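You operate a simulated robot arm through the tools that you are given. There is no shell and no other tool. Be economical: measure what you need, move in short steps, check, and stop when the job is done.

Carry out the task below with a simulated two-armed robot. There is one attempt and no reset: what you move stays moved.

Task
Swap the magnet tray's plate for the one that the prep card names.
Fine: hold the tray; rub the glue spots off; old plate into its bay; block back. Set down upright: yellow rubber block. What is to be rubbed or washed off counts as gone when no trace of it is left.

Only the result counts: the job must be done as asked and must still hold three seconds after the hand-in. Knocking over, shifting, dropping, spilling or breaking anything else fails it.

Robot
Two 7-joint arms with fingered hands on one trunk, on a base that drives. Base frame: it is fixed to the floor where the robot stands at the start and does not move with it; the origin is under the middle of the robot, x ahead of it, y to its left, z up; the surface under the hand at the start is at about z = 840. Units: mm, rad, N and s.
The left shoulder is at the start at [99, 128, 1086], the right one opposite. Places, roughly: magnet of the magnet tray [600, -200, 900]; right plate bay [800, -100, 900]; yellow rubber block (5x3x4 cm) [500, -400, 900]. Payload 5 kg a hand.
The tool frame of a hand sits at the grasp point between the pads (the TCP): z along the fingers, y along the line on which they close. The tips reach 37 mm beyond it. Largest opening 124 mm; the body of the gripper starts 43 mm behind the TCP. The gripper is a hand of 3 fingers: y runs from the thumb to the fingers, the wrist lies at [-21, -116, -203] in the tool frame, and closing takes about 1.5 s.
Orientation is that of the tool frame in the base frame, as [roll, pitch, yaw] about the fixed x, y, z axes, in that order (R = Rz(yaw) Ry(pitch) Rx(roll)). With the fingers straight down and the wrist toward the robot, the tool's x, y and z point along [0, 1, 0], [1, 0, 0] and [0, 0, -1] of the base frame.

Tools
- The arms move only by the tool play_rows. It takes "left_steps", "right_steps" or both (then of equal length, played together; a hand with none holds still); each is a list of rows, each a list of 7 numbers: the shift along the tool's x, y, z in units of 30 mm (1.0 is 30 mm), then the turn, a rotation vector about the tool's x, y, z in units of 8 degrees (1.0 is 8 degrees), then the opening, from 0 (shut) to 1 (fully open). In form: [[tx, ty, tz, rx, ry, rz, gripper], ...]. A call has 1 to 10 rows; each row shifts and turns the commanded pose from where the row before left it, along the tool's axes as they then stand. A call with a number of a shift or a turn outside -1 to 1 is refused whole. A row lasts 0.2 s, in which the tool goes at most 50 mm and 0.15 rad; a call with a longer step from one row to the next is refused whole, and so is a gripper value outside its range. Where a pose cannot be reached the arm comes as near as it can. A force on the tool above 90 N (or 10 N above the force at the start of the call, whichever is more), or a blocked arm, ends the call early, and 0.2 s more pass. The fingers move at their own pace (about 45 mm/s each) and stop on an object; they squeeze with about 30 N. The grip force told is the motor's: it shows also when the fingers shut on nothing. Time passes only in rows, and 0.2 s behind the last, so rows that do not move let the fingers close. The reply holds the time, the measured pose of the TCP, the force on the tool along the base axes, the opening and the grip force, in the units named above and with some noise, with the torque about the TCP (base axes, N m) and any sound that the robot's microphone picked up, and new pictures: "show" is both (left out), scene, wrist or none (wrist: the cameras of the hands that moved).
- Cameras (640 x 400 px; columns grow to the right, rows downward): "scene" is now at [261.3, -38.9, 1251.2]; the picture's right is [-0.42, -0.91, 0.00], its down [-0.47, 0.22, -0.86] and it looks along [0.78, -0.36, -0.52] (base axes); focal length 214 px, centre (320, 200). "left" rides on the left gripper at [-72, -104, -154] in its tool frame; the picture's right is [-0.83, -0.26, 0.49], its down [0.51, -0.72, 0.47] and it looks along [0.23, 0.64, 0.73] (tool axes); focal length 243 px, centre (320, 200). "right" rides on the right gripper at [72, -104, -154] in its tool frame; the picture's right is [-0.83, 0.26, -0.49], its down [-0.51, -0.72, 0.47] and it looks along [-0.23, 0.64, 0.73] (tool axes); focal length 243 px, centre (320, 200).
- move_column(by): slides the trunk up (or, below 0, down) by that many mm; the arms and the scene camera ride with it, the base frame stays. It gives what a move gives, with no picture.
- drive_base(legs): drives the robot by 1 to 6 legs, each [ahead, left, turn to the left] in mm, mm and rad, along the robot's own axes; the way and the turn of a leg run together, so that a leg with both is an arc; at most 1500 mm and 3.142 rad a leg. The arms and the cameras ride along, it lands a little off, and it stops where it bumps. It gives what a move gives, and a new picture of the scene camera.
- set_grasp(shape, hand): the hand has 3 fingers and takes this shape, open, in about a second: jaw (thumb against the fingers, like two jaws); tri (thumb and two fingers); tip (a fingertip pinch); poke (one finger out to press); point (the index stretched); flat (the hand flat); cup (the hand cupped); fist (a fist). The gripper value then closes the fingers along that shape, each until it touches; the sizes above hold for jaw. It gives what a move gives, with no picture.
- turn_head(pan, tilt): turns the head with the scene camera to pan (to the left, within 1.396 rad either way) and tilt (down, from -0.506 to 1.204), counted from straight ahead of the robot. It gives what a move gives, and a new picture of the scene camera.
- locate(camera, pixels): for up to 12 pixels [column, row] of the newest picture of that camera ("zoom" is the newest enlarged one), the place [x, y, z] in the base frame of the surface seen there, good to about 2 mm. No time passes.
- zoom(camera, box): a new picture of the part [left, top, right, bottom] of that camera's present view, enlarged. No time passes.
- close_job(): hands the job in; it is judged then, once.

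Work in short steps. Measure before you move; look again where a grasp or a placing could have gone wrong, and mend it. You have 80 turns and 260 pictures in all, those below and enlarged ones among them. Open the grippers and draw the arms clear of the work before you hand the job in, unless the task says otherwise; then end with one line.

The tools are called after "Call:" as a command line: name --argument value ..., lists and objects as JSON in quotes. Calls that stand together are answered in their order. play_rows: Moves the arms, as the interface text tells. Its arguments: {"type":"object","properties":{"left_steps":{"type":"array"},"right_steps":{"type":"array"},"show":{"type":"string","enum":["both","scene","wrist","none"]}},"required":[]} The other tools are called the same way: move_column (by) slides the trunk up or down; set_grasp (shape, hand) gives the hand a shape; drive_base (legs) drives the base; turn_head (pan, tilt) turns the head that bears the scene camera; locate (camera, pixels) gives the place of the surface under pixels of a picture; zoom (camera, box) takes an enlarged picture of a part of a camera's view; close_job () hands the job in.

At the start:

```text
t: 0.0
left_ee_pos: [740.2, 104.3, 1162.9]
left_tcp_rot: [3.141, 0.001, 1.57]
left_wrist_force: [-0.3, 0.5, 0.8]
left_ft_torque: [-0.01, -0.01, 0.01]
left_finger_gap: 123.7
left_grasp_force: 0.0
left_shape: jaw
right_ee_pos: [587.0, -466.9, 1211.2]
right_tcp_rot: [3.141, 0.0, 1.57]
right_wrist_force: [0.8, 0.8, 0.0]
right_ft_torque: [0.02, -0.02, -0.01]
right_finger_gap: 123.5
right_grasp_force: 0.1
right_shape: jaw
trunk travel left (down, up): [-275.0, 288.0]
robot x, y, heading: [3.7, -1.1, -0.001]
head pan, tilt: [-0.436, 0.543]
```

scene: 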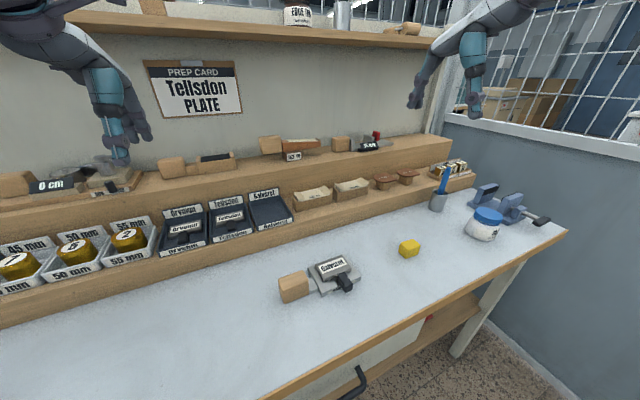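
right: 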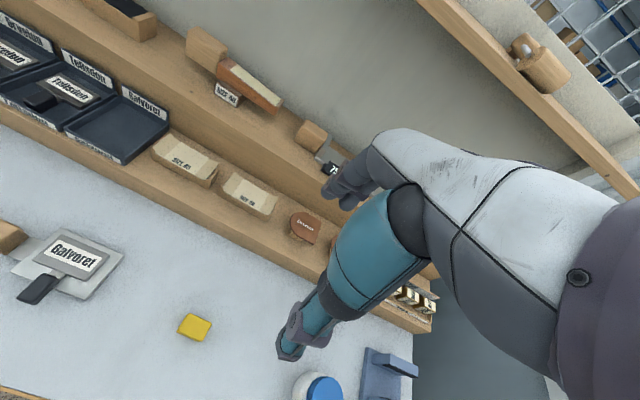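
left: 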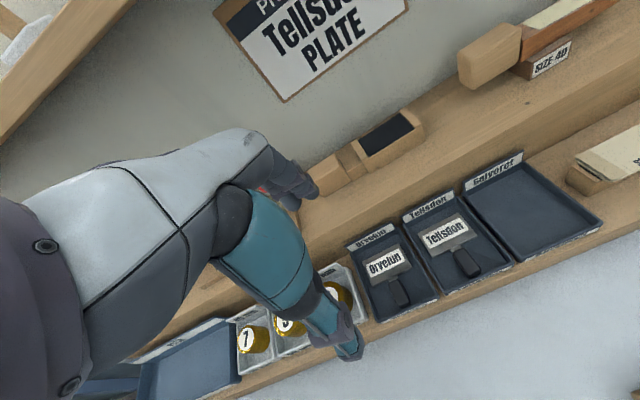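

The card at (197,90) reads "Tellsdon PLATE"; the tray now holds Galvoret. I zoom on the card, bays and tray to check.

Call:
zoom --camera "scene" --box '[150, 180, 310, 280]'

Call:
zoom --camera "scene" --box '[260, 230, 436, 340]'

Call:
zoom --camera "scene" --box '[130, 50, 258, 130]'

Call:
zoom --camera "right" --box '[0, 180, 240, 330]'

```text
4.00 times, centred on (230, 230) of scene
```

zoom: 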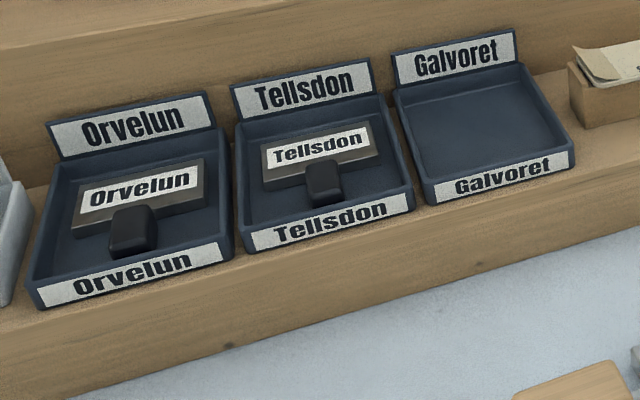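

```text
3.64 times, centred on (348, 285) of scene
```

zoom: 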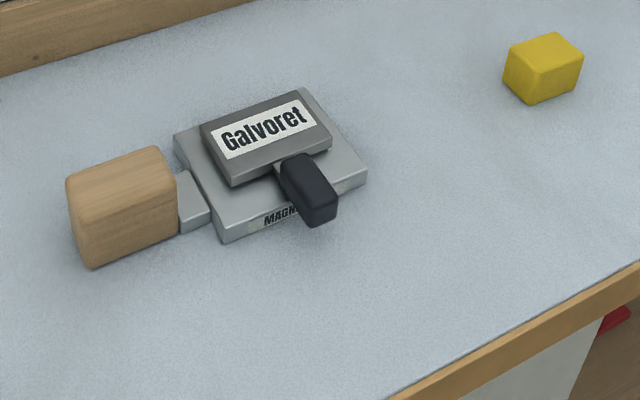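

```text
5.00 times, centred on (194, 90) of scene
```

zoom: 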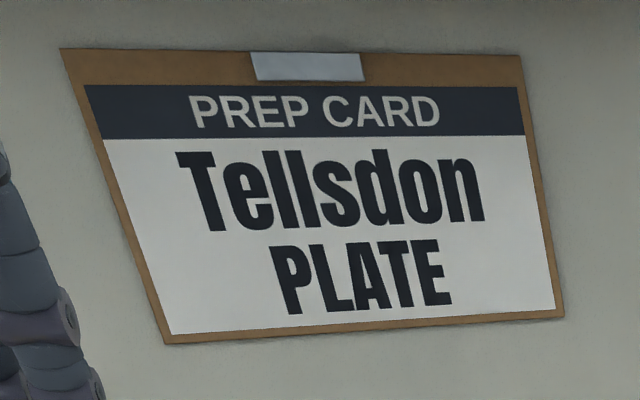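

```text
2.67 times, centred on (120, 255) of right
```

zoom: 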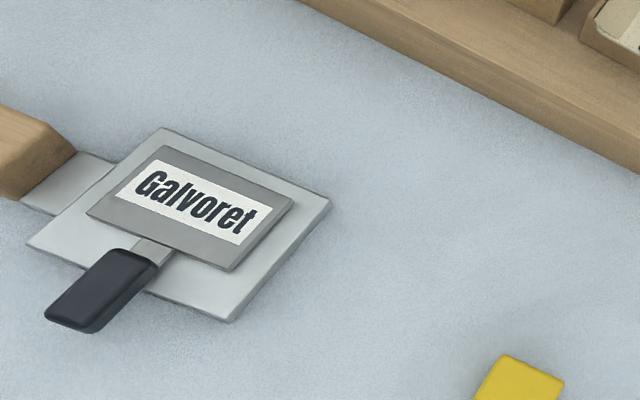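

Tray: wooden handle at (293,287), plate with black knob at (345,283). I measure tray, plate, bays and block.

Call:
locate --camera "scene" --pixels '[[285, 279], [302, 273], [285, 301], [307, 294], [318, 264], [344, 255], [350, 268], [325, 278], [308, 268], [342, 280], [351, 291], [360, 278]]'

Call:
locate --camera "scene" --pixels '[[323, 294], [400, 244], [409, 240], [419, 243], [408, 250], [231, 226], [240, 219], [215, 220], [251, 207], [288, 217], [257, 228], [265, 212]]'

Call:
zoom --camera "scene" --box '[270, 250, 370, 312]'

Call:
zoom --camera "scene" --box '[380, 170, 560, 282]'

```text
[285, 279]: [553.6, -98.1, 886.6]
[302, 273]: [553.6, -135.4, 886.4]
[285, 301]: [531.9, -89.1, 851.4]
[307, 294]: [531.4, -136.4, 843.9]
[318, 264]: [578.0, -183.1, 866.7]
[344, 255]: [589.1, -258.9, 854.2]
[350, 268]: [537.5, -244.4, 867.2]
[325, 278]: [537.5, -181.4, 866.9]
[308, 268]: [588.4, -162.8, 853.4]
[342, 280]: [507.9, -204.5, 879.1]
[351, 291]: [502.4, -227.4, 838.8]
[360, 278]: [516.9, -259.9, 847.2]
```

```text
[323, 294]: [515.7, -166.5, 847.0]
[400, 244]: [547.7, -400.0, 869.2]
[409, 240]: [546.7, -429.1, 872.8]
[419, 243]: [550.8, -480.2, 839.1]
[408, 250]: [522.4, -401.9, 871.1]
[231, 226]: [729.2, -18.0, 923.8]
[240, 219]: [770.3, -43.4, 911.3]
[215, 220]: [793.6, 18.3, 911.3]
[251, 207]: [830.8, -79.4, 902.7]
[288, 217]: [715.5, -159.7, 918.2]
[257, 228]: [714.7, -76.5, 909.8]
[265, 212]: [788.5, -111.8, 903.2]
```

```text
6.40 times, centred on (320, 281) of scene
```

zoom: 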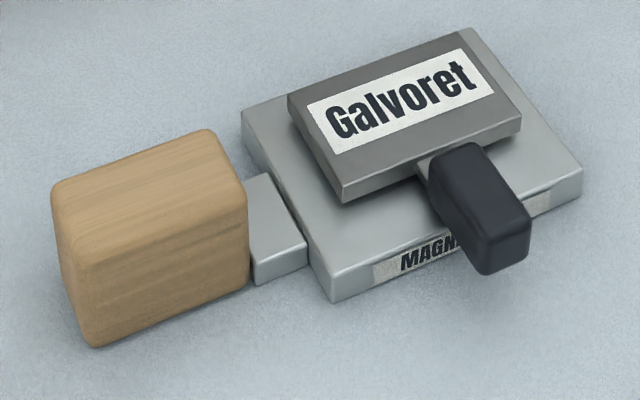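

```text
3.56 times, centred on (470, 226) of scene
```

zoom: 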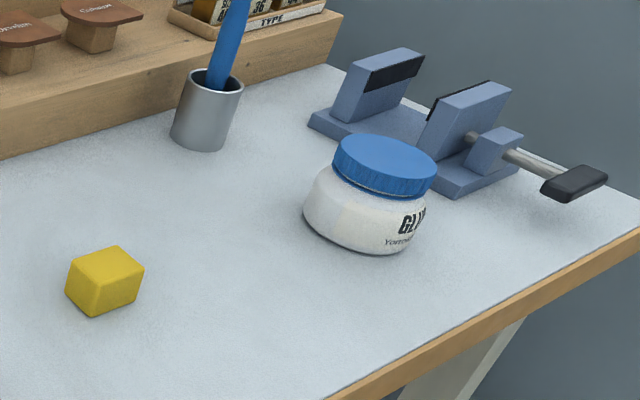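

I use the block's zoom for exact corners, then re-zoom the tray next.

Call:
locate --camera "zoom" --pixels '[[72, 265], [115, 250], [140, 269], [98, 285], [105, 267], [82, 290], [98, 313], [120, 295], [139, 293]]'

Call:
zoom --camera "scene" --box '[270, 250, 370, 312]'

```text
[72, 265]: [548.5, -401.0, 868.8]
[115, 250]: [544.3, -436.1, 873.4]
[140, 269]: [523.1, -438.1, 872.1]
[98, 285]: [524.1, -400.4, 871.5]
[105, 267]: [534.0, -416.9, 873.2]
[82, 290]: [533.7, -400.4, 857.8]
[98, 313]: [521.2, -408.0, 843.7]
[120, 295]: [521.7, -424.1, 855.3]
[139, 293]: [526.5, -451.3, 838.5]
```

```text
6.40 times, centred on (320, 281) of scene
```

zoom: 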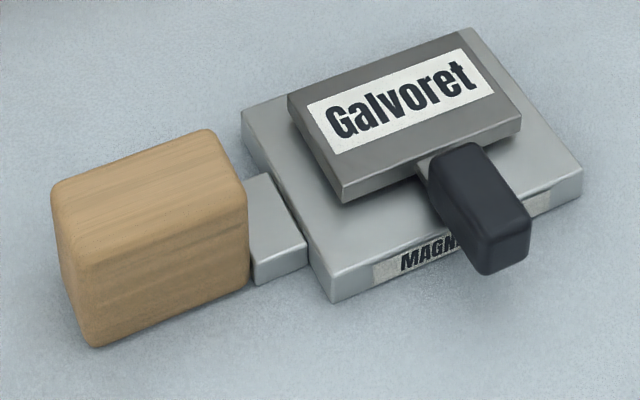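

Block: x 521–547, y −438…−400, top 873. Now the tray's corners.

Call:
locate --camera "zoom" --pixels '[[58, 188], [205, 135], [240, 185], [90, 255], [290, 100], [460, 38], [518, 125], [345, 190], [435, 160], [480, 150], [485, 230], [520, 220]]'

Call:
locate --camera "zoom" --pixels '[[245, 112], [330, 272], [332, 298], [580, 172], [578, 195], [260, 178], [300, 240], [95, 345], [430, 165], [425, 175], [465, 200], [485, 270]]'

```text
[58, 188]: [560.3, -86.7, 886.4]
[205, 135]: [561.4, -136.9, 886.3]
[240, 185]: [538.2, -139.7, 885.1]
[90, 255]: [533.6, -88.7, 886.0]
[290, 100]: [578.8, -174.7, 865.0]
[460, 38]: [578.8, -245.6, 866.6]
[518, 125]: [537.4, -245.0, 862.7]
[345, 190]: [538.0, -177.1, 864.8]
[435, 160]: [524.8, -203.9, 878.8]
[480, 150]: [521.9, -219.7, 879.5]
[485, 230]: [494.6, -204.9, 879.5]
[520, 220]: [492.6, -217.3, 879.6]
```

```text
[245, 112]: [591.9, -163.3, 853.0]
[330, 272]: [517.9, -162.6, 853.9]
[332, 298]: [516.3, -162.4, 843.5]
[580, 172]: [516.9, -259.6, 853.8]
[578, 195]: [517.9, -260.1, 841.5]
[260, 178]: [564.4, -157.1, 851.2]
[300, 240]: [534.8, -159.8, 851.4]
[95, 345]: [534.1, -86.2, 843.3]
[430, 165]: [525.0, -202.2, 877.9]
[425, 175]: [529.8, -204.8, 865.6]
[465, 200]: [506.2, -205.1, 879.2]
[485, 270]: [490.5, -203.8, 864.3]
```

Tray base x 517–593, y −260…−162, top 854; plate x 537–579, y −245…−175, top 866; knob x 491–526, y −220…−204, top 879.5; wooden handle x 533–561, y −138…−87, top 886. Now I zoom on the bays and measure them.

Call:
zoom --camera "scene" --box '[200, 180, 300, 242]'

Call:
locate --camera "zoom" --pixels '[[320, 110], [510, 60], [595, 205], [385, 260], [420, 180], [380, 130], [355, 120], [360, 150], [420, 265], [450, 170], [570, 180], [500, 75]]'

Call:
locate --camera "zoom" --pixels '[[115, 170], [265, 135], [280, 175], [120, 220], [185, 195], [220, 185], [200, 240], [235, 240], [300, 270], [60, 260], [95, 330], [340, 260]]'

```text
6.40 times, centred on (250, 211) of scene
```

zoom: 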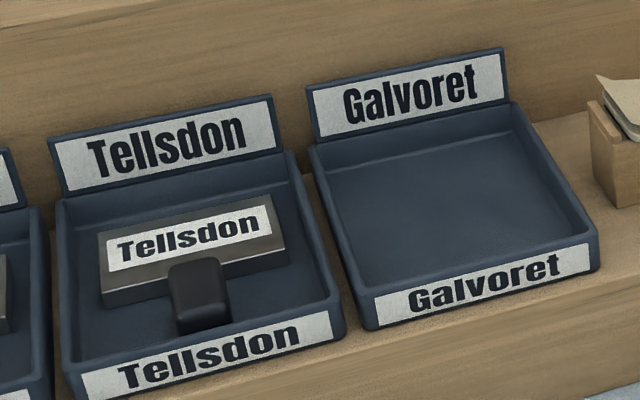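

```text
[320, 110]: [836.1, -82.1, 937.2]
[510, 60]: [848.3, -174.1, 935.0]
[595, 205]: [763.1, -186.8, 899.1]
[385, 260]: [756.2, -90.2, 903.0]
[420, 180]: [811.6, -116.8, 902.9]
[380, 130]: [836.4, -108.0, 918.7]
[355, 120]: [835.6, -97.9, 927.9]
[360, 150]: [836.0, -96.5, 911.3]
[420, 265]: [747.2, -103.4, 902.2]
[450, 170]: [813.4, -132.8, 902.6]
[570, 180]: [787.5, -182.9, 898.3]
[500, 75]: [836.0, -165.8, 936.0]
```

```text
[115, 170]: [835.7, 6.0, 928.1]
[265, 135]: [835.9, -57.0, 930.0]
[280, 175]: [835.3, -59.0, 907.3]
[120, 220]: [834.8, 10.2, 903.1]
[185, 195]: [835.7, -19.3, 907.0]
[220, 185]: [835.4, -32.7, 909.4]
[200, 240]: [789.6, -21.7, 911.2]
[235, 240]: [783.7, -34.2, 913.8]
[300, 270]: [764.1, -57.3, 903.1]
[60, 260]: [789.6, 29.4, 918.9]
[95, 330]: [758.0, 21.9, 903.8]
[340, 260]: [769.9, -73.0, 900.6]
```

I locate the Tellsdon plate/knob and both bays' rims in the same zoom.

Call:
locate --camera "zoom" --pixels '[[103, 240], [270, 200], [285, 245], [110, 285], [180, 270], [222, 262], [183, 320], [225, 310], [200, 280], [205, 325], [170, 290], [230, 300]]'

Call:
locate --camera "zoom" --pixels '[[312, 152], [515, 107], [590, 232], [370, 293], [72, 372], [338, 305], [290, 155], [60, 210], [370, 310], [585, 255], [350, 225], [550, 165]]'

```text
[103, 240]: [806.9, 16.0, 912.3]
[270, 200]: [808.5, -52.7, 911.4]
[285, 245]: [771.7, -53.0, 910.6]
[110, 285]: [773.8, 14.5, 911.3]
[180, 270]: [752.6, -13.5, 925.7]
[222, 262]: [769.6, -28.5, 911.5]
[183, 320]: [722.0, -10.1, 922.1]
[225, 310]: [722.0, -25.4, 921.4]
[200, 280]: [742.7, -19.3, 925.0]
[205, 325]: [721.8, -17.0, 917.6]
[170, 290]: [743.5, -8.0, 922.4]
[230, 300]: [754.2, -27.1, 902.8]
```

```text
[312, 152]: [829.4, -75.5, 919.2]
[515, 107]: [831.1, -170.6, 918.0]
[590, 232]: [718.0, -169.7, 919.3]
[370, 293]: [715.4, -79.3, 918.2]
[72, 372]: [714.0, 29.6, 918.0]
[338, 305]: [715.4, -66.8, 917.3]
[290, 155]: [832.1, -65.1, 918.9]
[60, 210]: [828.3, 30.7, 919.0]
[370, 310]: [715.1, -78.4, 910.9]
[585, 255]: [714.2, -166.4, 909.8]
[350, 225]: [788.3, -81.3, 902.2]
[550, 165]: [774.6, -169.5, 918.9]
```

Galvoret bay floor 903, inner y about −167…−80, so target knob centre ≈(739,−123); the Tellsdon knob is at (739,−18), top 925.5. I put the right hand to the tip shape for the narrow knobs and bring the left hand over the wooden handle while turning the right.

Call:
set_grasp --hand "right" --shape "tip"

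Call:
play_rows --left_steps '[[-0.9, -0.8, 0.4, 0, 0, 0, 1], [-0.9, -0.8, 0.4, 0, 0, 0, 1], [-0.9, -0.8, 0.4, 0, 0, 0, 1], [-0.9, -0.8, 0.4, 0, 0, 0, 1], [-0.9, -0.8, 0.4, 0, 0, 0, 1], [-0.9, -0.8, 0.4, 0, 0, 0, 1], [-0.9, -0.8, 0.4, 0, 0, 0, 1], [-0.9, -0.8, 0.4, 0, 0, 0, 1]]' --right_steps '[[0, 0, 0, 0, 0, -1, 1], [0, 0, 0, 0, 0, -1, 1], [0, 0, 0, 0, 0, -1, 1], [0, 0, 0, 0, 0, -1, 1], [0, 0, 0, 0, 0, -1, 1], [0, 0, 0, 0, 0, -1, 1], [0, 0, 0, 0, 0, -1, 1], [0, 0, 0, 0, 0, -1, 1]]' --show "both"

```text
t: 0.9
left_ee_pos: [741.1, 103.3, 1162.3]
left_tcp_rot: [-3.141, -0.001, 1.571]
left_wrist_force: [-0.6, 0.1, 0.2]
left_ft_torque: [0.01, -0.02, 0.0]
left_finger_gap: 123.9
left_grasp_force: 0.1
left_shape: jaw
right_ee_pos: [587.2, -466.0, 1210.3]
right_tcp_rot: [-3.141, -0.001, 1.571]
right_wrist_force: [0.7, -0.2, -0.5]
right_ft_torque: [-0.01, 0.0, -0.02]
right_finger_gap: 123.7
right_grasp_force: 0.0
right_shape: tip
trunk travel left (down, up): [-275.0, 288.0]
robot x, y, heading: [-2.1, -2.3, 0.004]
head pan, tilt: [-0.436, 0.543]
```

```text
t: 2.7
left_ee_pos: [547.7, -113.1, 1065.1]
left_tcp_rot: [-3.141, -0.002, 1.572]
left_wrist_force: [0.0, -0.5, 0.1]
left_ft_torque: [0.06, 0.04, -0.01]
left_finger_gap: 123.9
left_grasp_force: 0.1
left_shape: jaw
right_ee_pos: [587.7, -467.3, 1210.0]
right_tcp_rot: [3.139, -0.001, 2.692]
right_wrist_force: [0.0, 0.2, -0.4]
right_ft_torque: [0.0, 0.01, 0.02]
right_finger_gap: 123.8
right_grasp_force: 0.0
right_shape: tip
trunk travel left (down, up): [-275.0, 288.0]
robot x, y, heading: [0.2, 0.3, 0.004]
head pan, tilt: [-0.436, 0.543]
```

scene: 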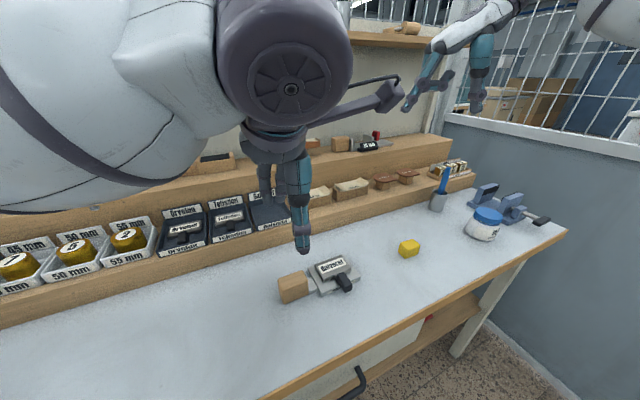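
right: 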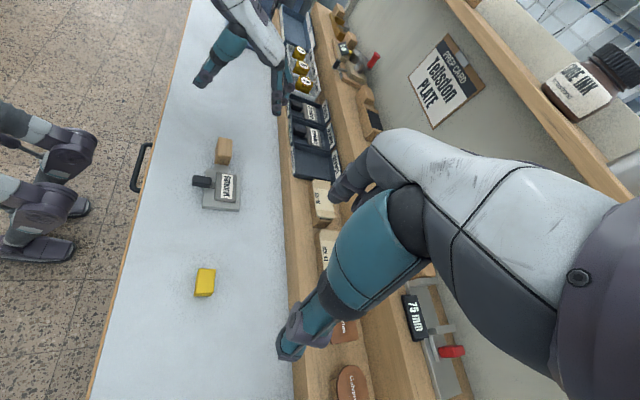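
left: 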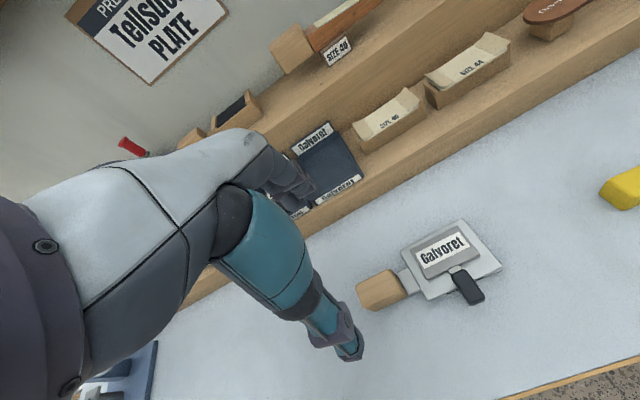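

Left is above the handle at (548,−113,1065); I turn it 90° so its wrist goes to the left, and finish the right hand's turn.

Call:
play_rows --left_steps '[[0, 0, 0, 0, 0, 1, 0.7], [0, 0, 0, 0, 0, 1, 0.7], [0, 0, 0, 0, 0, 1, 0.7], [0, 0, 0, 0, 0, 1, 0.7], [0, 0, 0, 0, 0, 1, 0.7], [0, 0, 0, 0, 0, 1, 0.7], [0, 0, 0, 0, 0, 1, 0.7], [0, 0, 0, 0, 0, 1, 0.7], [0, 0, 0, 0, 0, 1, 0.7], [0, 0, 0, 0, 0, 1, 0.7]]' --right_steps '[[0, 0, 0, 0, 0, -1, 1], [0, 0, 0, 0, 0, -1, 1], [0, 0, 0, 0, 0, -1, 1], [0, 0, 0, 0, 0, -0.25, 1], [0, 0, 0.8, 0, 0, 0, 1], [0, 0, 0.8, 0, 0, 0, 1], [0, 0, 0.8, 0, 0, 0, 1], [0, 0, 0.8, 0, 0, 0, 1], [0, 0, 0.8, 0, 0, 0, 1], [0, 0, 0.8, 0, 0, 0, 1]]' --show "both"

```text
t: 4.9
left_ee_pos: [547.7, -112.7, 1066.2]
left_tcp_rot: [-3.141, 0.001, 0.174]
left_wrist_force: [0.8, 0.4, -0.7]
left_ft_torque: [0.03, 0.02, 0.04]
left_finger_gap: 87.3
left_grasp_force: 0.0
left_shape: jaw
right_ee_pos: [586.2, -464.9, 1065.3]
right_tcp_rot: [3.14, 0.001, 3.141]
right_wrist_force: [0.1, -0.4, -0.7]
right_ft_torque: [-0.01, 0.04, -0.02]
right_finger_gap: 123.8
right_grasp_force: 0.0
right_shape: tip
trunk travel left (down, up): [-275.0, 288.0]
robot x, y, heading: [3.1, -2.5, -0.004]
head pan, tilt: [-0.436, 0.543]
```

scene: 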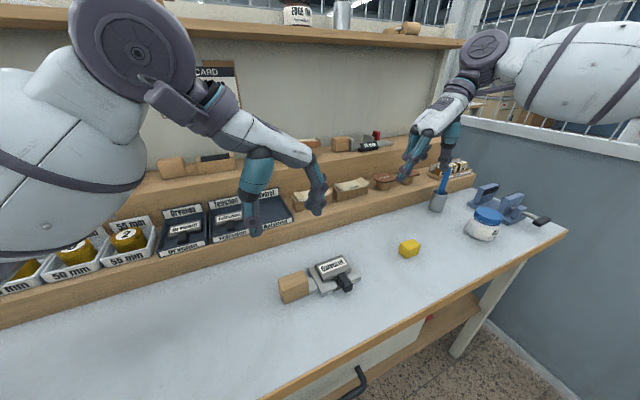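
right: 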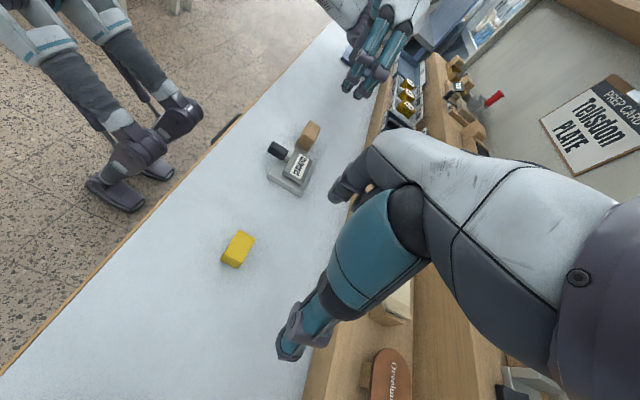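
left: 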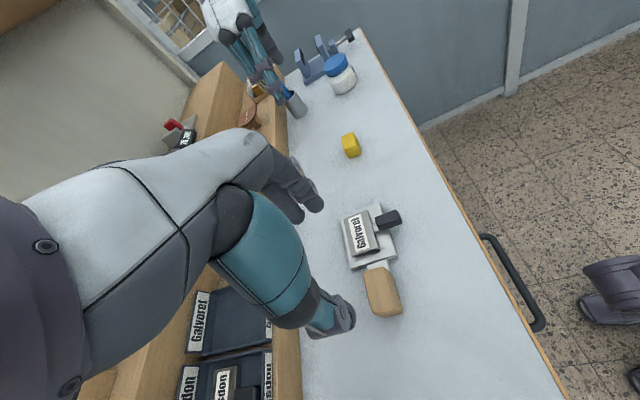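

Left still needs 10° of turn; I finish that and lower it toward z≈950. I also look close at both hands.

Call:
play_rows --left_steps '[[0, 0, 0.8, 0, 0, 1, 0.6], [0, 0, 0.8, 0, 0, 0.25, 0.6], [0, 0, 0.8, 0, 0, 0, 0.6], [0, 0, 0.8, 0, 0, 0, 0.6], [0, 0, 0.6, 0, 0, 0, 0.6]]' --show "both"

Call:
zoom --camera "scene" --box '[230, 180, 390, 310]'

Call:
zoom --camera "scene" --box '[370, 70, 500, 200]'

```text
t: 6.1
left_ee_pos: [550.7, -117.7, 968.0]
left_tcp_rot: [-3.136, -0.028, -0.003]
left_wrist_force: [-0.8, -0.1, -0.2]
left_ft_torque: [-0.02, -0.02, 0.02]
left_finger_gap: 74.7
left_grasp_force: 0.0
left_shape: jaw
right_ee_pos: [584.9, -471.2, 1069.7]
right_tcp_rot: [3.133, 0.004, 3.14]
right_wrist_force: [-0.1, -0.9, 0.0]
right_ft_torque: [-0.02, 0.04, -0.02]
right_finger_gap: 123.9
right_grasp_force: 0.0
right_shape: tip
trunk travel left (down, up): [-275.0, 288.0]
robot x, y, heading: [2.3, 3.4, -0.005]
head pan, tilt: [-0.436, 0.543]
```

scene: 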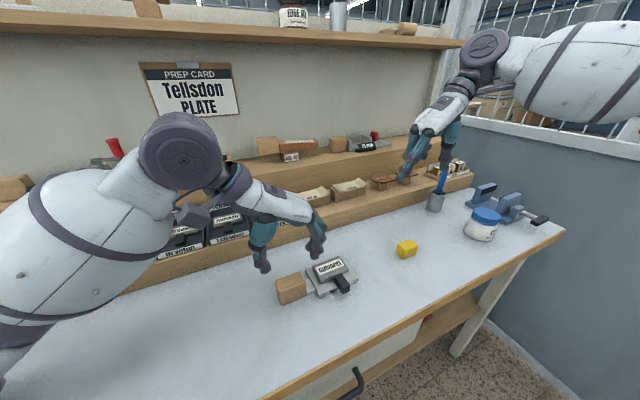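
left: 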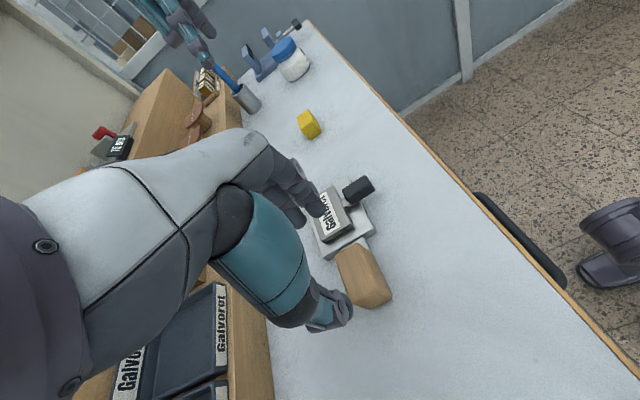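

```text
3.08 times, centred on (310, 245) of scene
```

zoom: 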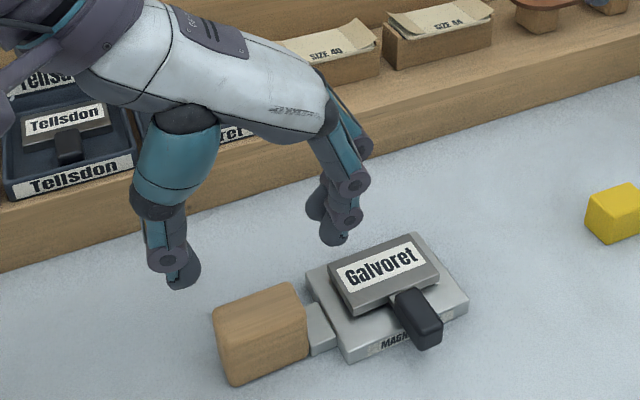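

```text
3.08 times, centred on (435, 135) of scene
```

zoom: 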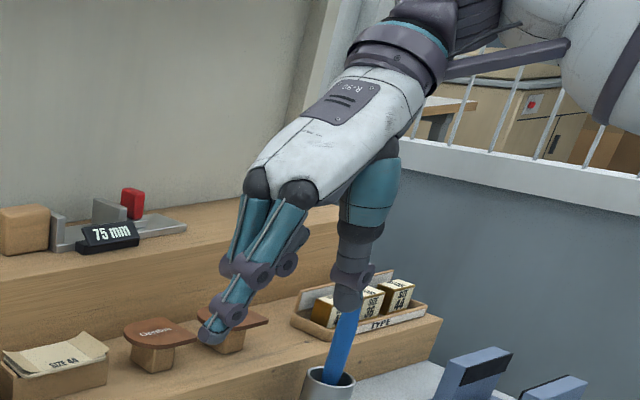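

Fingers straddle the handle line, and the right hand's tip shape has one finger out. I lower the left to z≈896 with small corrections.

Call:
play_rows --left_steps '[[-0.1, -0.15, 0.8, 0, 0, 0, 0.6], [0, 0, 0.8, 0, 0, 0, 0.6], [0, 0, 0.75, 0, 0, 0, 0.6], [0, 0, 0, 0, 0, 0, 0.6]]' --show "both"

Call:
zoom --camera "scene" --box '[230, 210, 390, 310]'

```text
t: 7.1
left_ee_pos: [555.0, -132.9, 950.4]
left_tcp_rot: [-3.14, -0.156, -0.027]
left_wrist_force: [-0.6, -0.4, 0.8]
left_ft_torque: [-0.01, -0.05, 0.02]
left_finger_gap: 74.6
left_grasp_force: 0.0
left_shape: jaw
right_ee_pos: [566.4, -488.0, 1065.2]
right_tcp_rot: [3.132, 0.011, 3.122]
right_wrist_force: [-0.4, 1.3, 0.9]
right_ft_torque: [-0.08, -0.1, 0.0]
right_finger_gap: 123.6
right_grasp_force: 0.0
right_shape: tip
trunk travel left (down, up): [-275.0, 288.0]
robot x, y, heading: [-0.6, -3.1, -0.021]
head pan, tilt: [-0.436, 0.543]
stopped in row 4 (left hand): the arm was blocked; the commanded pose is now the measured one
```

scene: 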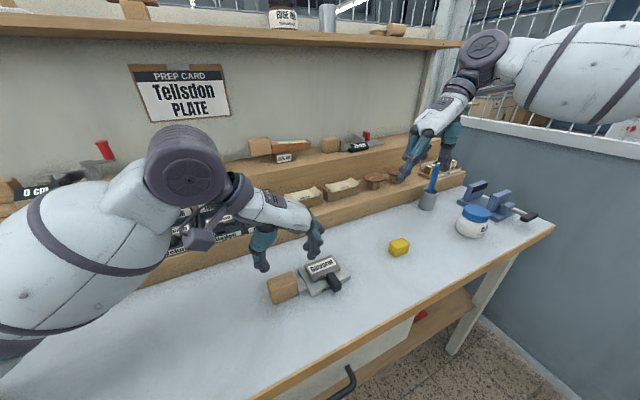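
left: 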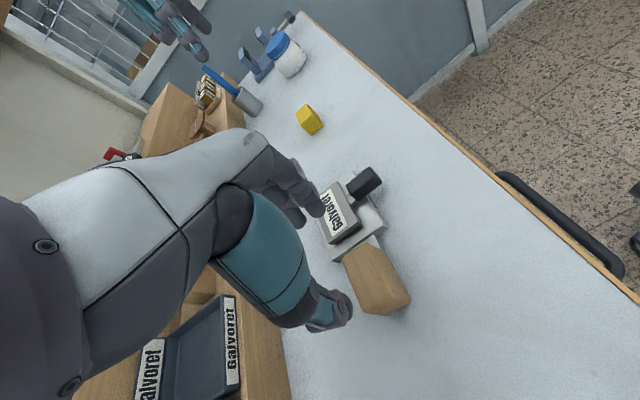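

```text
4.00 times, centred on (310, 260) of scene
```

zoom: 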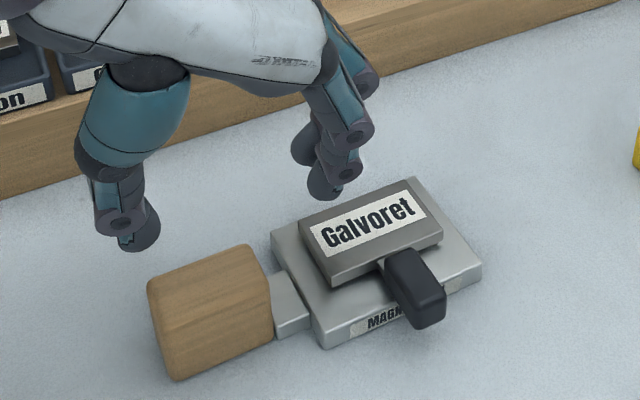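

The left arm was blocked (elbow low, reach short) and pushed the base slightly; the tray is untouched. I raise the trunk, which lifts both arms, and then back up a little.

Call:
move_column --by 150

Call:
drive_base --legs '[[-70, 0, 0.02]]'

```text
t: 8.8
left_ee_pos: [567.4, -117.2, 1091.1]
left_tcp_rot: [-3.141, -0.135, -0.018]
left_wrist_force: [0.9, 0.0, 0.0]
left_ft_torque: [0.0, 0.02, 0.01]
left_finger_gap: 74.8
left_grasp_force: 0.1
left_shape: jaw
right_ee_pos: [581.0, -473.6, 1217.3]
right_tcp_rot: [3.14, -0.002, 3.13]
right_wrist_force: [-0.1, -0.5, -0.1]
right_ft_torque: [-0.03, 0.02, -0.01]
right_finger_gap: 123.8
right_grasp_force: 0.0
right_shape: tip
trunk travel left (down, up): [-425.0, 138.0]
robot x, y, heading: [2.8, -3.2, -0.012]
head pan, tilt: [-0.436, 0.543]
```

```text
t: 9.8
left_ee_pos: [503.0, -105.4, 1089.5]
left_tcp_rot: [3.14, -0.131, 0.008]
left_wrist_force: [1.1, -0.2, -0.9]
left_ft_torque: [-0.02, 0.02, -0.02]
left_finger_gap: 74.7
left_grasp_force: 0.1
left_shape: jaw
right_ee_pos: [525.4, -460.6, 1215.6]
right_tcp_rot: [3.142, -0.003, -3.133]
right_wrist_force: [0.7, -0.3, 0.6]
right_ft_torque: [0.02, 0.01, 0.03]
right_finger_gap: 123.8
right_grasp_force: 0.0
right_shape: tip
trunk travel left (down, up): [-425.0, 138.0]
robot x, y, heading: [-67.6, -1.9, 0.01]
head pan, tilt: [-0.436, 0.543]
```

scene: 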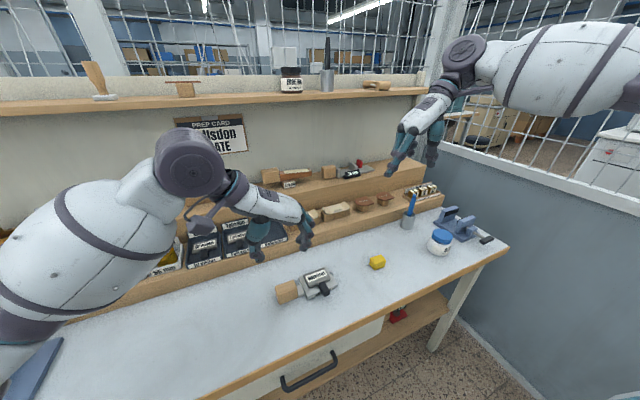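

Robot is now at x −68 and the trunk is 150 up. I straighten the left hand and bring it above the handle.

Call:
play_rows --left_steps '[[0, 0, 0, 0, -0.94, 0, 0.6], [0.75, 0.1, 0, 0, 0, 0, 0.6], [0.75, 0.1, 0, 0, 0, 0, 0.6], [0, 0, 0.9, 0, 0, 0, 0.6], [0, 0, 0.9, 0, 0, 0, 0.6], [0, 0, 0.9, 0, 0, 0, 0.6], [0, 0, 0, 0, 0, 0, 0.6]]' --show "both"

```text
t: 11.4
left_ee_pos: [542.1, -110.9, 1012.5]
left_tcp_rot: [3.141, -0.003, 0.007]
left_wrist_force: [0.0, 0.5, -0.3]
left_ft_torque: [0.03, 0.02, 0.01]
left_finger_gap: 74.9
left_grasp_force: 0.0
left_shape: jaw
right_ee_pos: [521.9, -462.3, 1216.7]
right_tcp_rot: [3.141, -0.001, -3.133]
right_wrist_force: [-0.4, 0.9, -0.3]
right_ft_torque: [-0.03, -0.06, -0.01]
right_finger_gap: 123.7
right_grasp_force: 0.0
right_shape: tip
trunk travel left (down, up): [-425.0, 138.0]
robot x, y, heading: [-67.6, 1.3, 0.009]
head pan, tilt: [-0.436, 0.543]
```

scene: 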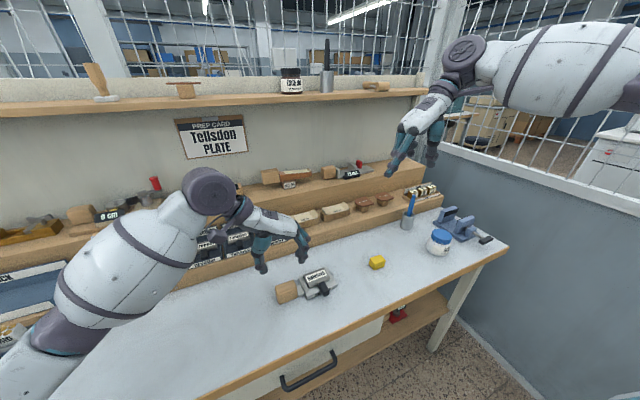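
left: 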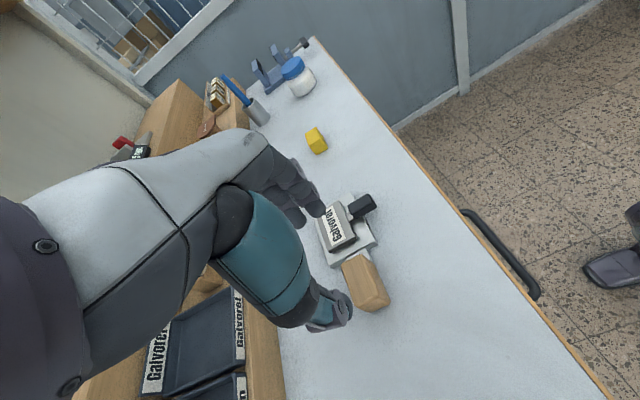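

The TCP projects to about (363,279) at handle height, matching the handle top. I descend to z≈896.

Call:
play_rows --left_steps '[[0.1, 0, 0.9, 0, 0, 0, 0.6], [0, 0, 0.9, 0, 0, 0, 0.6], [0, 0, 0.9, 0, 0, 0, 0.6], [0, 0, 0.9, 0, 0, 0, 0.6], [0, 0, 0.27, 0, 0, 0, 0.6], [0, 0, 0, 0, 0, 0, 0.6]]' --show "both"

Call:
zoom --camera "scene" --box '[220, 220, 380, 320]'

```text
t: 12.8
left_ee_pos: [546.8, -110.9, 897.5]
left_tcp_rot: [3.141, -0.003, 0.006]
left_wrist_force: [-0.6, 0.1, -0.1]
left_ft_torque: [0.01, 0.01, 0.01]
left_finger_gap: 74.7
left_grasp_force: 0.0
left_shape: jaw
right_ee_pos: [523.0, -460.7, 1216.7]
right_tcp_rot: [3.141, 0.001, -3.132]
right_wrist_force: [-0.5, 0.3, -0.3]
right_ft_torque: [0.0, -0.02, -0.02]
right_finger_gap: 123.5
right_grasp_force: 0.1
right_shape: tip
trunk travel left (down, up): [-425.0, 138.0]
robot x, y, heading: [-69.8, -1.0, 0.01]
head pan, tilt: [-0.436, 0.543]
```

scene: 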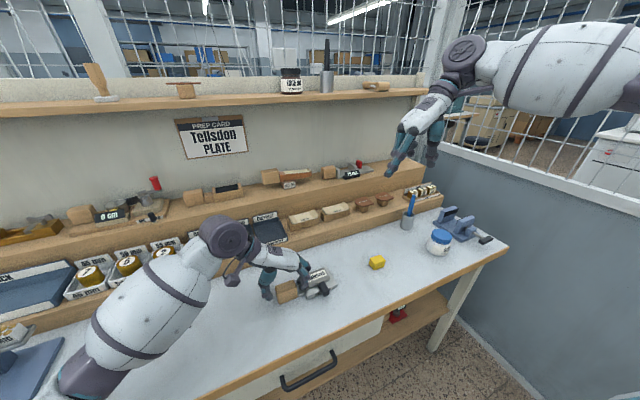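
left: 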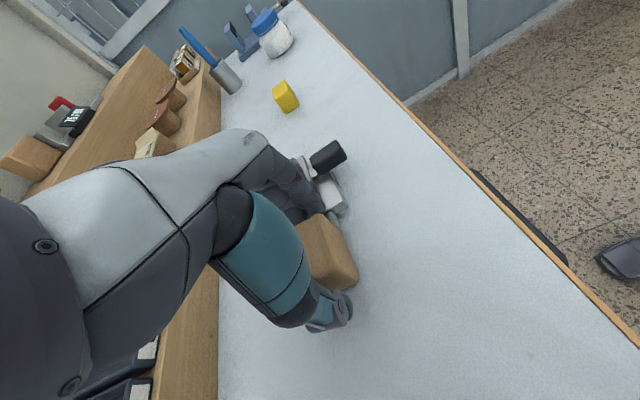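

```text
4.00 times, centred on (300, 270) of scene
```

zoom: 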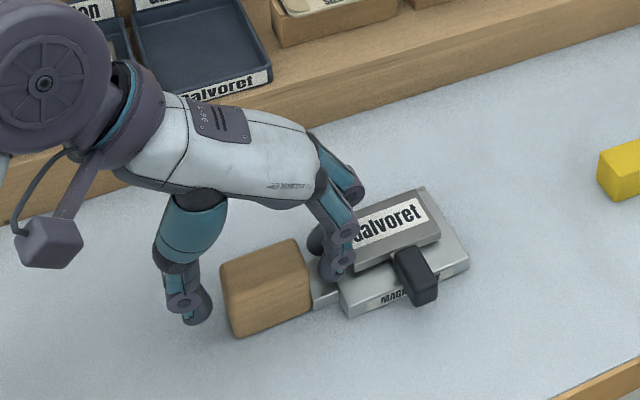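

The fingers straddle the handle with one either side, no contact yet. I close the left.

Call:
play_rows --left_steps '[[0, 0, 0, 0, 0, 0, 0.4], [0, 0, 0, 0, 0, 0, 0.2], [0, 0, 0, 0, 0, 0, 0.1], [0, 0, 0, 0, 0, 0, 0], [0, 0, 0, 0, 0, 0, 0], [0, 0, 0, 0, 0, 0, 0]]' --show "both"

Call:
zoom --camera "scene" --box '[220, 220, 380, 320]'

```text
t: 14.2
left_ee_pos: [547.0, -110.5, 896.4]
left_tcp_rot: [-3.141, -0.003, 0.007]
left_wrist_force: [-0.3, -0.1, 1.2]
left_ft_torque: [-0.02, -0.02, -0.01]
left_finger_gap: 52.1
left_grasp_force: 29.6
left_shape: jaw
right_ee_pos: [521.8, -460.1, 1216.8]
right_tcp_rot: [-3.141, 0.0, -3.132]
right_wrist_force: [0.4, 0.7, -0.5]
right_ft_torque: [0.0, 0.01, 0.0]
right_finger_gap: 123.8
right_grasp_force: 0.0
right_shape: tip
trunk travel left (down, up): [-425.0, 138.0]
robot x, y, heading: [-70.5, -0.5, 0.008]
head pan, tilt: [-0.436, 0.543]
```

scene: 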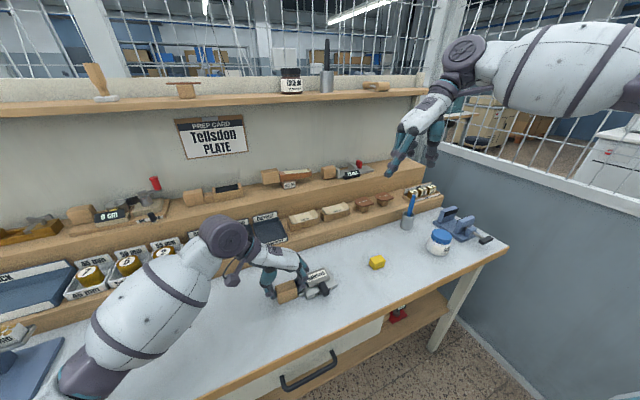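
left: 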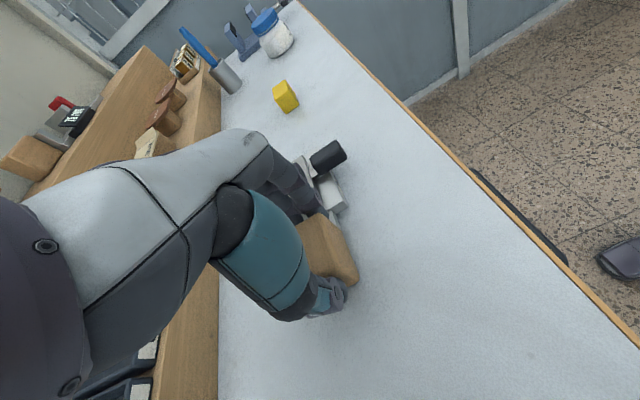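

```text
4.00 times, centred on (300, 270) of scene
```

zoom: 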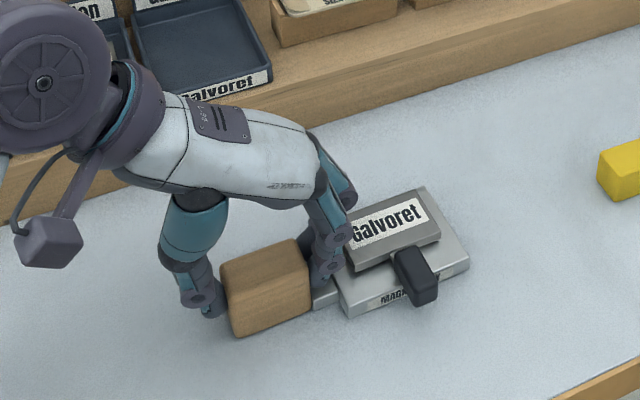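

Grip on the handle is firm (gap 52 mm, 29.6 N). To keep the right hand clear of the left, I tilt it 40° so the body leans back to the robot, and bring it toward the knob's front.

Call:
play_rows --right_steps '[[0, 0, 0, 0, -1, 0, 0.4], [0, 0, 0, 0, -1, 0, 0.4], [0, 0, 0, 0, -1, 0, 0.4], [0, 0, 0, 0, -1, 0, 0.4], [0, 0, 0, 0, -1, 0, 0.4], [0.85, 0.7, 0.47, 0, 0, 0, 0.4], [0.85, 0.7, 0.47, 0, 0, 0, 0.4], [0.85, 0.7, 0.47, 0, 0, 0, 0.4], [0.85, 0.7, 0.47, 0, 0, 0, 0.4], [0.85, 0.7, 0.47, 0, 0, 0, 0.4]]' --show "both"

```text
t: 16.4
left_ee_pos: [547.2, -110.5, 896.9]
left_tcp_rot: [-3.141, -0.002, 0.006]
left_wrist_force: [0.2, 0.2, -0.2]
left_ft_torque: [-0.01, -0.03, 0.02]
left_finger_gap: 52.1
left_grasp_force: 29.6
left_shape: jaw
right_ee_pos: [470.3, -357.0, 1080.4]
right_tcp_rot: [-3.141, 0.698, -3.131]
right_wrist_force: [-0.3, -0.1, -0.3]
right_ft_torque: [0.03, 0.04, 0.03]
right_finger_gap: 50.3
right_grasp_force: 0.1
right_shape: tip
trunk travel left (down, up): [-425.0, 138.0]
robot x, y, heading: [-72.3, -2.7, 0.011]
head pan, tilt: [-0.436, 0.543]
```

scene: 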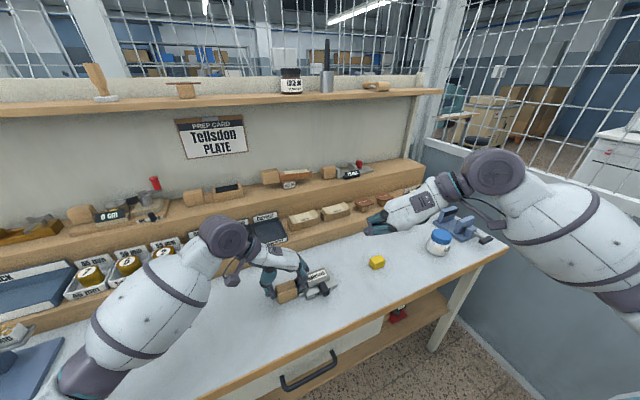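
right: 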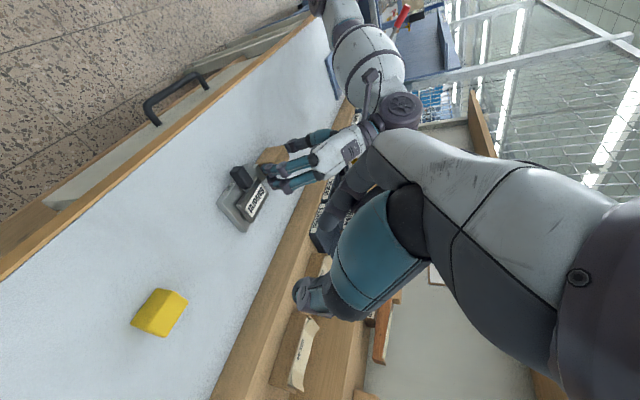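

Right is at (470,−357,1080), tilted as wanted. I carry on to the pre-grasp point in front of and above the knob.

Call:
play_rows --right_steps '[[0.67, 0.97, 0.36, 0, 0, 0, 0.4], [0.67, 0.97, 0.36, 0, 0, 0, 0.4], [0.67, 0.97, 0.36, 0, 0, 0, 0.4], [0.67, 0.97, 0.36, 0, 0, 0, 0.4], [0.67, 0.97, 0.36, 0, 0, 0, 0.4], [0, 0, 0, 0, 0, 0, 0.4]]' --show "both"

Call:
zoom --camera "scene" --box '[240, 210, 400, 310]'

```text
t: 17.9
left_ee_pos: [547.9, -111.9, 897.8]
left_tcp_rot: [3.141, -0.005, 0.006]
left_wrist_force: [-0.4, -0.2, 0.2]
left_ft_torque: [0.02, -0.02, 0.04]
left_finger_gap: 52.1
left_grasp_force: 29.8
left_shape: jaw
right_ee_pos: [438.4, -224.4, 971.3]
right_tcp_rot: [3.14, 0.697, -3.133]
right_wrist_force: [-0.2, 1.5, 1.3]
right_ft_torque: [-0.02, -0.03, -0.02]
right_finger_gap: 50.1
right_grasp_force: 0.1
right_shape: tip
right hand out of reach, approached as far as the arm can: row 5
trunk travel left (down, up): [-425.0, 138.0]
robot x, y, heading: [-71.7, -2.1, 0.006]
head pan, tilt: [-0.436, 0.543]
```

scene: 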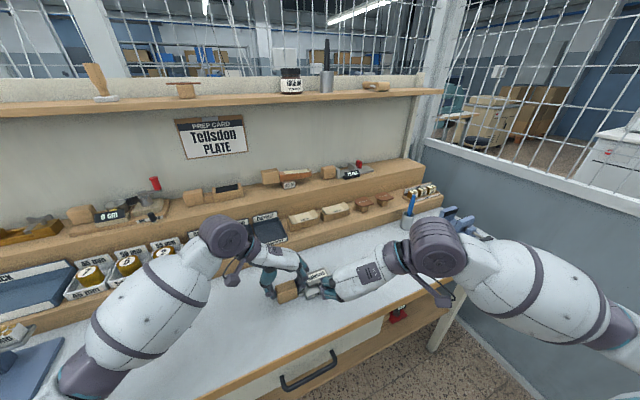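
right: 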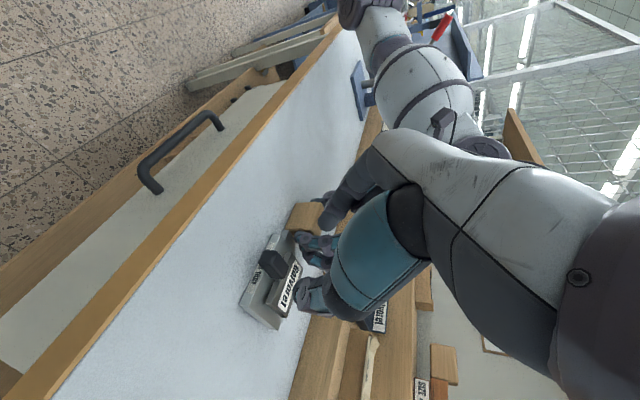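

```text
4.00 times, centred on (320, 260) of scene
```

zoom: 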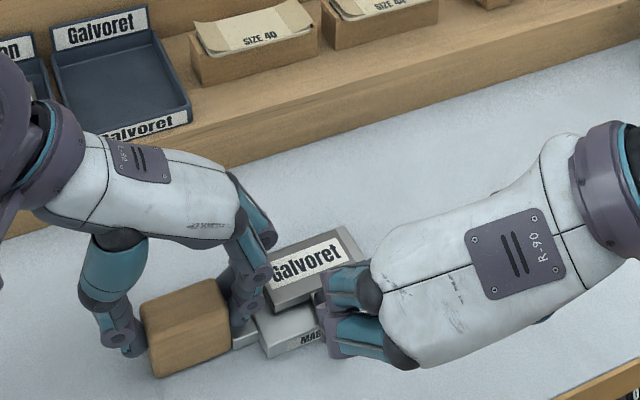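

Row 5 was slightly short of reach, but the target lies further out. I correct y and go half way along the approach.

Call:
play_rows --right_steps '[[0.1, 0.4, 0.5, 0, 0, 0, 0.4], [0.1, 0, 0.5, 0, 0, 0, 0.4], [0.05, 0, 0.5, 0, 0, 0, 0.4], [0, 0, 0, 0, 0, 0, 0.4]]' --show "both"

Call:
zoom --camera "right" --box '[200, 160, 440, 340]'

Call:
zoom --camera "left" --box '[200, 80, 440, 330]'

```text
t: 18.9
left_ee_pos: [546.9, -110.7, 897.9]
left_tcp_rot: [3.14, -0.004, 0.008]
left_wrist_force: [0.9, -0.8, -0.5]
left_ft_torque: [-0.01, -0.05, -0.01]
left_finger_gap: 52.3
left_grasp_force: 30.1
left_shape: jaw
right_ee_pos: [463.1, -206.6, 932.8]
right_tcp_rot: [-3.142, 0.699, -3.134]
right_wrist_force: [0.2, 0.4, -0.7]
right_ft_torque: [0.0, -0.01, 0.03]
right_finger_gap: 50.2
right_grasp_force: 0.0
right_shape: tip
trunk travel left (down, up): [-425.0, 138.0]
robot x, y, heading: [-63.5, 1.4, 0.005]
head pan, tilt: [-0.436, 0.543]
```

scene: 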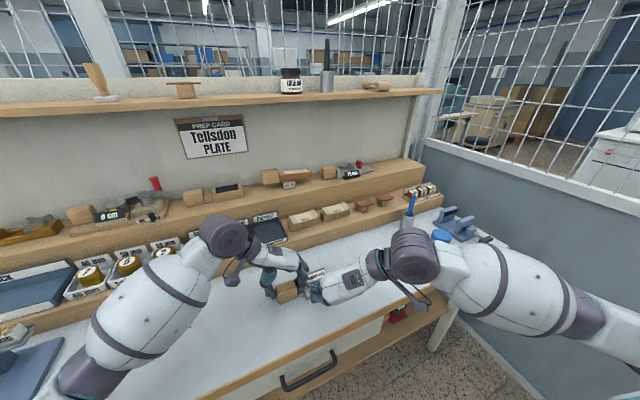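
right: 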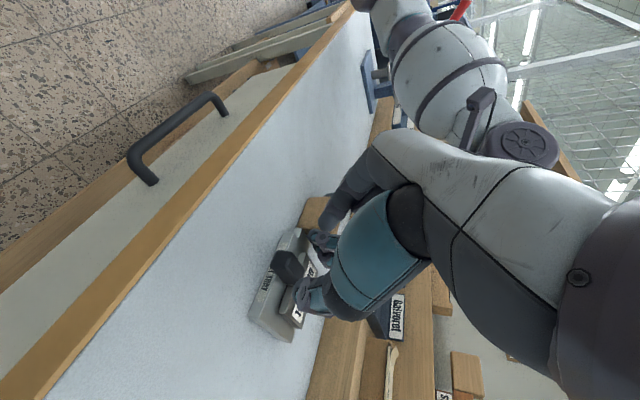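

```text
2.22 times, centred on (320, 250) of right
```

zoom: 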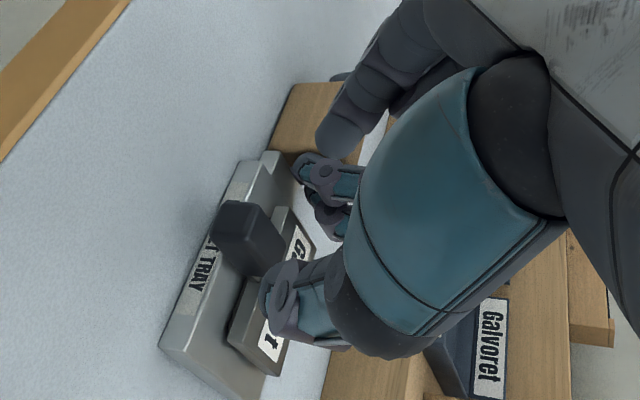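

```text
1.60 times, centred on (320, 205) of left
```

zoom: 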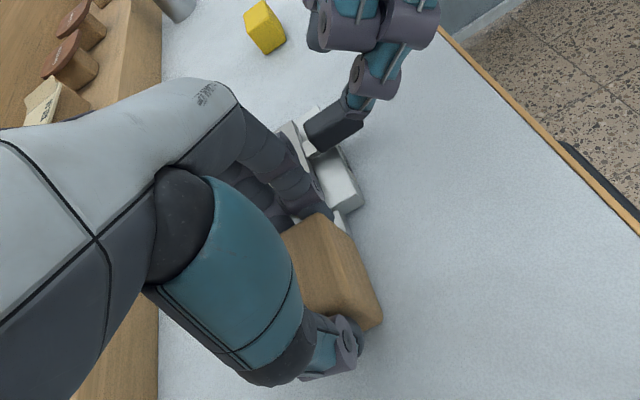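

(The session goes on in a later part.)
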